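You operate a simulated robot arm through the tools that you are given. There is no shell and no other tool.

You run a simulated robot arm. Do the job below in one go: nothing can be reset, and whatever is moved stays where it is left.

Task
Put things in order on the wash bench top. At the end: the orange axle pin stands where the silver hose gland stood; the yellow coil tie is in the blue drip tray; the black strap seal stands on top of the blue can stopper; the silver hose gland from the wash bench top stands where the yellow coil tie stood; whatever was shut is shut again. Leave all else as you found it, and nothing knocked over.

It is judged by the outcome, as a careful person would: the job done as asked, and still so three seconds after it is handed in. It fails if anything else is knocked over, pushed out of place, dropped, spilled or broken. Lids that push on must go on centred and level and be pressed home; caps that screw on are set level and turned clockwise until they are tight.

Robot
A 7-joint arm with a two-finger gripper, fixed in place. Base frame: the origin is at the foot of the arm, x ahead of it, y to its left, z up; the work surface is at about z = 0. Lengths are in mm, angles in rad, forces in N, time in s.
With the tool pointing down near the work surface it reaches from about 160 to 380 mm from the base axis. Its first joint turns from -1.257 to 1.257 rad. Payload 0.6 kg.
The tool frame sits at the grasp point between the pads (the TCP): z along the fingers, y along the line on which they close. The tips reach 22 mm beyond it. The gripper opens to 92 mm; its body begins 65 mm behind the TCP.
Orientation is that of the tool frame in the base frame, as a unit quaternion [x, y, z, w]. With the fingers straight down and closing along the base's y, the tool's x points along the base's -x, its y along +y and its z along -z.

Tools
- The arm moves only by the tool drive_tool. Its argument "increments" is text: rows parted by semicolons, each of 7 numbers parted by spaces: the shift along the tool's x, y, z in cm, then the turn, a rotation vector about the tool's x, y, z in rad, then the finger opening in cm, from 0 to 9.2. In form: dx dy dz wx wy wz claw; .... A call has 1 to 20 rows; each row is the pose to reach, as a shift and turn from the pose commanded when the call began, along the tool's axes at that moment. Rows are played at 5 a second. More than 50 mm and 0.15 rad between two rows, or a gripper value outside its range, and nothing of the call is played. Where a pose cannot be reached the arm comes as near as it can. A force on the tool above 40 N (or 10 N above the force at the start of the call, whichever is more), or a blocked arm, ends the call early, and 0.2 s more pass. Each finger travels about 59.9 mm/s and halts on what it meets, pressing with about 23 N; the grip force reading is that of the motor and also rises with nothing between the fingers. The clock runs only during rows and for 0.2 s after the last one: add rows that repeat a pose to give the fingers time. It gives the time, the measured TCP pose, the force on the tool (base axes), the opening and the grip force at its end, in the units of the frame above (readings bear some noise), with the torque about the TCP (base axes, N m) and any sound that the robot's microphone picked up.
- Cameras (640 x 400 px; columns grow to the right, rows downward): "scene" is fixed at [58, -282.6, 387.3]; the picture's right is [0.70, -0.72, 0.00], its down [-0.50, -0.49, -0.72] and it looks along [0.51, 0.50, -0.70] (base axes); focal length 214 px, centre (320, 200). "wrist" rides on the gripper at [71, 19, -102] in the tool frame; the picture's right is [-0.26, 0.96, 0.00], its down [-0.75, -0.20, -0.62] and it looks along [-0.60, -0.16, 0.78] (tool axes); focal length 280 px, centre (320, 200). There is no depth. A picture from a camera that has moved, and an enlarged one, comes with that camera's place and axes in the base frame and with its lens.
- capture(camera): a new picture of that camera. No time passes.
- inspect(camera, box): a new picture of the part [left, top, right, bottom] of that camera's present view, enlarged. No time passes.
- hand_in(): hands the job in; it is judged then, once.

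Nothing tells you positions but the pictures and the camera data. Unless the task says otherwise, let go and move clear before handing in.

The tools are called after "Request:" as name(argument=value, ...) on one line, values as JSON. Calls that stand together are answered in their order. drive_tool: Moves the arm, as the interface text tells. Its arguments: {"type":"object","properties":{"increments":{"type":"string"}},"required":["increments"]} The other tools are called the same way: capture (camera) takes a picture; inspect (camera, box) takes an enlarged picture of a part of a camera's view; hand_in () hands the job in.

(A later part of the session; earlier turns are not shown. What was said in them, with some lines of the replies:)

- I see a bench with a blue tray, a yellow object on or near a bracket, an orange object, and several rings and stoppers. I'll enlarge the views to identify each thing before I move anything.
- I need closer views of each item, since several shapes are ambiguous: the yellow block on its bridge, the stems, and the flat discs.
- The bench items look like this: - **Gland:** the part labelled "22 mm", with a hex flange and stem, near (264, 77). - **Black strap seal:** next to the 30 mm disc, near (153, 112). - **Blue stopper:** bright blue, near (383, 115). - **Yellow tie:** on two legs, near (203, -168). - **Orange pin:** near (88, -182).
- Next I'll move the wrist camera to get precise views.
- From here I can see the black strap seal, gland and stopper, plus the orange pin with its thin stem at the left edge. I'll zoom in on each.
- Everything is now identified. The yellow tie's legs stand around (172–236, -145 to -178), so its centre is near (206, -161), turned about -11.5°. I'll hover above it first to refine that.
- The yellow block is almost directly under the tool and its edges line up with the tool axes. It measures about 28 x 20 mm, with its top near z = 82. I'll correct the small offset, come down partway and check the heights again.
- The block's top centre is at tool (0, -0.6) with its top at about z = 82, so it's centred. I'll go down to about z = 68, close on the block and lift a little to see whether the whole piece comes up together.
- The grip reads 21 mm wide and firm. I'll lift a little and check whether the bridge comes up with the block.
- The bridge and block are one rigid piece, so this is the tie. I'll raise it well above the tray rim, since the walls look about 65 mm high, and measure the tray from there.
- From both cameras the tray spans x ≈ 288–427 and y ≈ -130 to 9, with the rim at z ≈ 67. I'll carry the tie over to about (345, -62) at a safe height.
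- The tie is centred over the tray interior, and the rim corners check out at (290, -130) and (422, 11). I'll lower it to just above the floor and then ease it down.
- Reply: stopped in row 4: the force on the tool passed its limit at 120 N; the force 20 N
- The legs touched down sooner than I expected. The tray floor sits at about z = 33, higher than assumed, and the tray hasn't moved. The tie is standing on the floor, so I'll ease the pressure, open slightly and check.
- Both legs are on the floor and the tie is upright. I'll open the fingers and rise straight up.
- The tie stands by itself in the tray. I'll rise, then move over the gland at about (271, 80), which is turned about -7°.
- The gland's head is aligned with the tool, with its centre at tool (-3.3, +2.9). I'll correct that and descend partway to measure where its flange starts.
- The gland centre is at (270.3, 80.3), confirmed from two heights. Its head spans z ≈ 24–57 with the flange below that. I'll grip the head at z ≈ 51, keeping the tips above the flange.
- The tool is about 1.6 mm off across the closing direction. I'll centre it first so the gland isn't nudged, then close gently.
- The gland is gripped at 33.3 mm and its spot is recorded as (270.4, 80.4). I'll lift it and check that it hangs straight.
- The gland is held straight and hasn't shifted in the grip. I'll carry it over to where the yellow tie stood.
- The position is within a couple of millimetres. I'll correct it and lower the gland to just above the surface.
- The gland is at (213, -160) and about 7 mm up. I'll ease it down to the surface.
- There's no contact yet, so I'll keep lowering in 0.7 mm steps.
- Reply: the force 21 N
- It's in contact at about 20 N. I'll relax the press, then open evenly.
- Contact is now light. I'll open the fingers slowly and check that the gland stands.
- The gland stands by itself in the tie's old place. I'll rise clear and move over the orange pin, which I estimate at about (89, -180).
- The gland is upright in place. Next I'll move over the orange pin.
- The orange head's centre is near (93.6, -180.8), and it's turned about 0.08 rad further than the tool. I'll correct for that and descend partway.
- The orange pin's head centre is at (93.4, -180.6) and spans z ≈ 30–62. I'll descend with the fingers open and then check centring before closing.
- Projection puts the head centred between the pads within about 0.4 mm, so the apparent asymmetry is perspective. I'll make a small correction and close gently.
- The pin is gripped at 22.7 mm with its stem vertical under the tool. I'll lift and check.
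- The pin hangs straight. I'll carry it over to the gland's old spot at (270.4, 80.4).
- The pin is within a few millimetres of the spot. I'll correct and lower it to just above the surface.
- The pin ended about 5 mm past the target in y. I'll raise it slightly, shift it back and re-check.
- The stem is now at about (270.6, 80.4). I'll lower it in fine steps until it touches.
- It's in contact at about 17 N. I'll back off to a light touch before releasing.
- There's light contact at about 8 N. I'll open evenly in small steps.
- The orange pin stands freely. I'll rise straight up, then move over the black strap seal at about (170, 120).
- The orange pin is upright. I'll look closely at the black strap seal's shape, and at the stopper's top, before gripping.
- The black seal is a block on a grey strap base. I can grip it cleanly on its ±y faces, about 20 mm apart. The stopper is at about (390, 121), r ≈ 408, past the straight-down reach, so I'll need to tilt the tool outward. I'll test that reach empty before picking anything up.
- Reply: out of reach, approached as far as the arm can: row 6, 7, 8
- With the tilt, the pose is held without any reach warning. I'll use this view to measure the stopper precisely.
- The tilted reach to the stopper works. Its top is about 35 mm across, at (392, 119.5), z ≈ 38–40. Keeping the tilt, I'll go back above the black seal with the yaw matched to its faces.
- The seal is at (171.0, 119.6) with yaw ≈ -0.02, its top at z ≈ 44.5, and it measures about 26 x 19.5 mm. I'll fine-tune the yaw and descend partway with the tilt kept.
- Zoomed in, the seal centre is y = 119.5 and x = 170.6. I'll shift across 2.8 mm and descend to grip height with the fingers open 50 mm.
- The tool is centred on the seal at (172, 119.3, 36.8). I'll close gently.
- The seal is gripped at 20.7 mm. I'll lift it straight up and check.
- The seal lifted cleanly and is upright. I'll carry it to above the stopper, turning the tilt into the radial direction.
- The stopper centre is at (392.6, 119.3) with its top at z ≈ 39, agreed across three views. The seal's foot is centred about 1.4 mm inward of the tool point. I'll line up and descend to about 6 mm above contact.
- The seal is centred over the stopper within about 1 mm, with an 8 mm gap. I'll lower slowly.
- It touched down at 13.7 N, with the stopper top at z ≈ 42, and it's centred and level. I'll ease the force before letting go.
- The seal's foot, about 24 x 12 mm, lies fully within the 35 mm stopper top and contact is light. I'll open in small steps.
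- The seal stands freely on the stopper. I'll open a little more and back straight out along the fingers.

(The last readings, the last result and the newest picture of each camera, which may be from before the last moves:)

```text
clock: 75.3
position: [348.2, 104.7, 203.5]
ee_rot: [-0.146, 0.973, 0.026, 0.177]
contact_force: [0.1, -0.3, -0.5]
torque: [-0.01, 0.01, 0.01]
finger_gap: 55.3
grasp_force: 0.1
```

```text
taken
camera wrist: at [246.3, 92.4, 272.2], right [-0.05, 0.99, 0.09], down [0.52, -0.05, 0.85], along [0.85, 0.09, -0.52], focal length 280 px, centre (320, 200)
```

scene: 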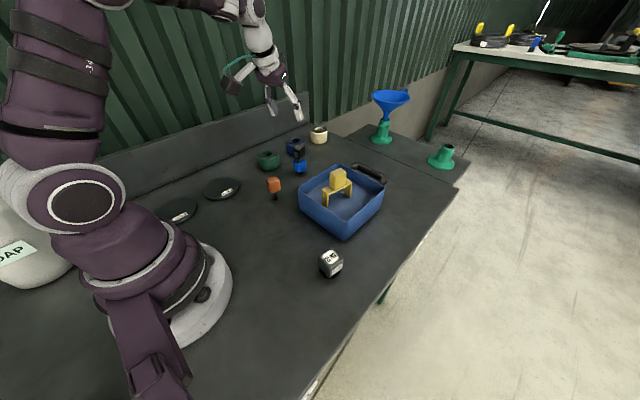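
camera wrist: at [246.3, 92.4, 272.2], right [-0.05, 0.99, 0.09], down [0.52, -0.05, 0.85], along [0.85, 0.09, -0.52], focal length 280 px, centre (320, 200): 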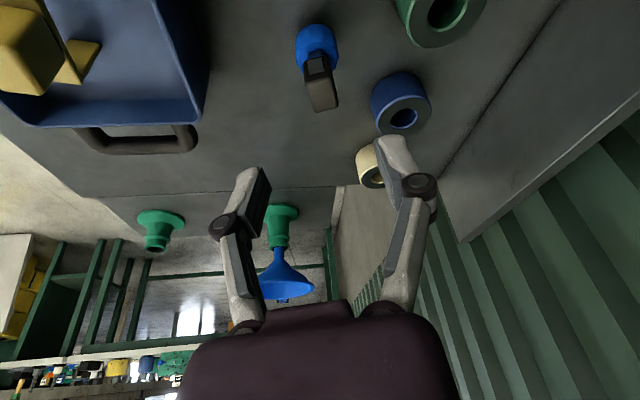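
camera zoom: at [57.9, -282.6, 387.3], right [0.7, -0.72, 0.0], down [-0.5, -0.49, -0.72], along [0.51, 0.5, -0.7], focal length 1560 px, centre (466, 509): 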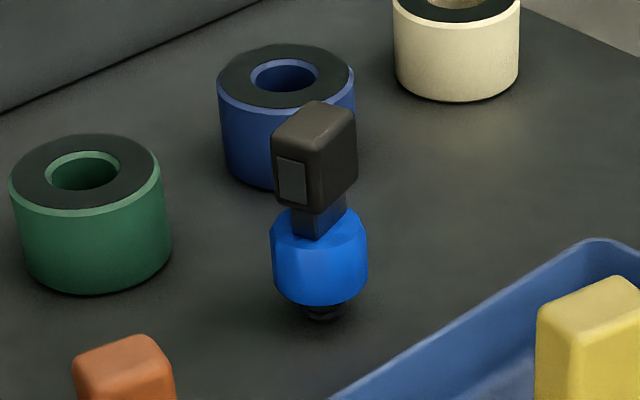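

All four moves are done. Before handing in, I'll check every item and the tray's position against the starting pictures.

Request:
inspect(camera="scene", box=[270, 130, 430, 270])

Request:
inspect(camera="scene", box=[140, 110, 340, 235])

Request:
inspect(camera="scene", box=[240, 220, 400, 350])

Request:
inspect(camera="scene", box=[250, 165, 300, 215])

Request:
inspect(camera="wrist", box=[270, 10, 360, 120])

```text
2.86 times, centred on (350, 200) of scene
camera zoom: at [57.9, -282.6, 387.3], right [0.7, -0.72, 0.0], down [-0.5, -0.49, -0.72], along [0.51, 0.5, -0.7], focal length 613 px, centre (234, 200)
```

zoom: 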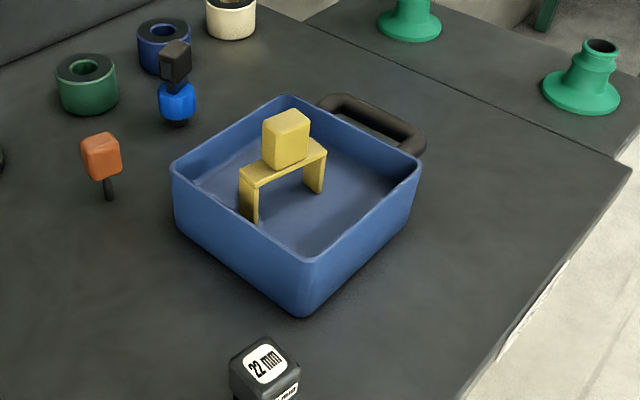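

```text
3.20 times, centred on (240, 172) of scene
camera zoom: at [57.9, -282.6, 387.3], right [0.7, -0.72, 0.0], down [-0.5, -0.49, -0.72], along [0.51, 0.5, -0.7], focal length 686 px, centre (576, 288)
```

zoom: 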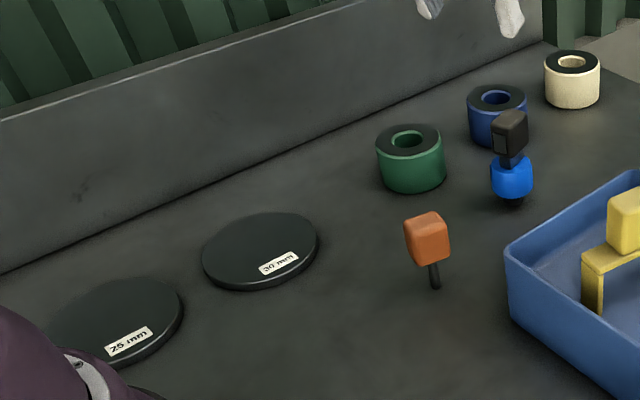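

```text
3.08 times, centred on (320, 285) of scene
camera zoom: at [57.9, -282.6, 387.3], right [0.7, -0.72, 0.0], down [-0.5, -0.49, -0.72], along [0.51, 0.5, -0.7], focal length 660 px, centre (320, -62)
```

zoom: 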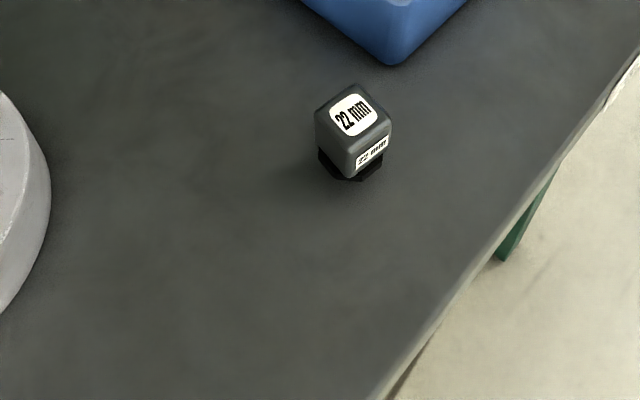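

```text
8.00 times, centred on (275, 190) of scene
camera zoom: at [57.9, -282.6, 387.3], right [0.7, -0.72, 0.0], down [-0.5, -0.49, -0.72], along [0.51, 0.5, -0.7], focal length 1716 px, centre (680, 280)
```

zoom: 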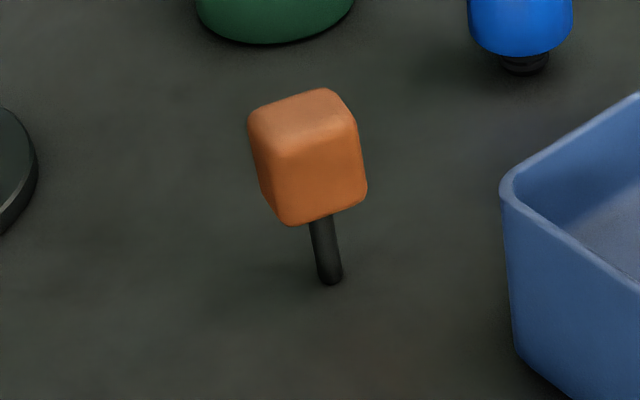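

```text
3.64 times, centred on (315, 65) of wrist
camera zoom: at [246.3, 92.4, 272.2], right [-0.05, 0.99, 0.09], down [0.52, -0.05, 0.85], along [0.85, 0.09, -0.52], focal length 1020 px, centre (338, 691)
```

zoom: 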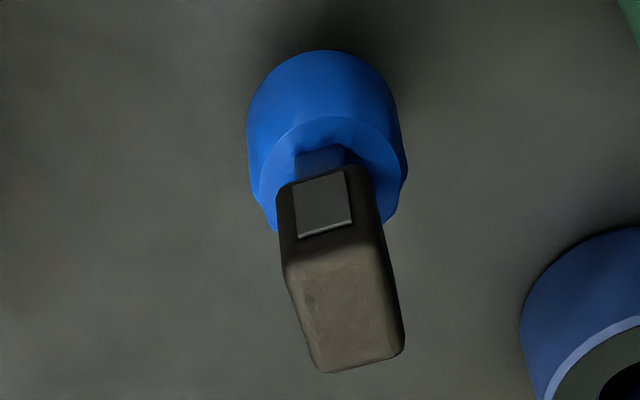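

Everything checks out:
- The orange pin stands at the gland's old spot.
- The yellow tie stands in the drip tray.
- The black seal stands on the blue stopper.
- The 22 mm gland stands where the tie was.

The tray, stopper, discs and rings are where they started. The gripper is empty and clear, so I'm handing in.

Request:
hand_in()

```text
The job is handed in.
```

I've handed the job in. Every move you asked for is done, and nothing was knocked over:

- **Orange axle pin:** it stands where the silver hose gland stood, within a millimetre or two of that spot.
- **Yellow coil tie:** it stands upright in the blue drip tray.
- **Black strap seal:** it stands upright on the blue can stopper, about 1–3 mm off centre, with its whole foot on the stopper top.
- **Silver hose gland:** the one marked "22 mm" stands where the yellow coil tie stood, within about 2 mm.

When I lowered the tie into the tray, it touched down harder than I meant to, with a brief 120 N reading. The tray floor was higher than I had judged. The tray did not move and the tie is standing properly.

I took the bright blue plug with the stem to be the can stopper, not the darker blue ring behind it. I opened nothing, so there was nothing to shut again. The two labelled discs, the rings, the tray and the stopper were still in their original places in the last pictures before hand-in.
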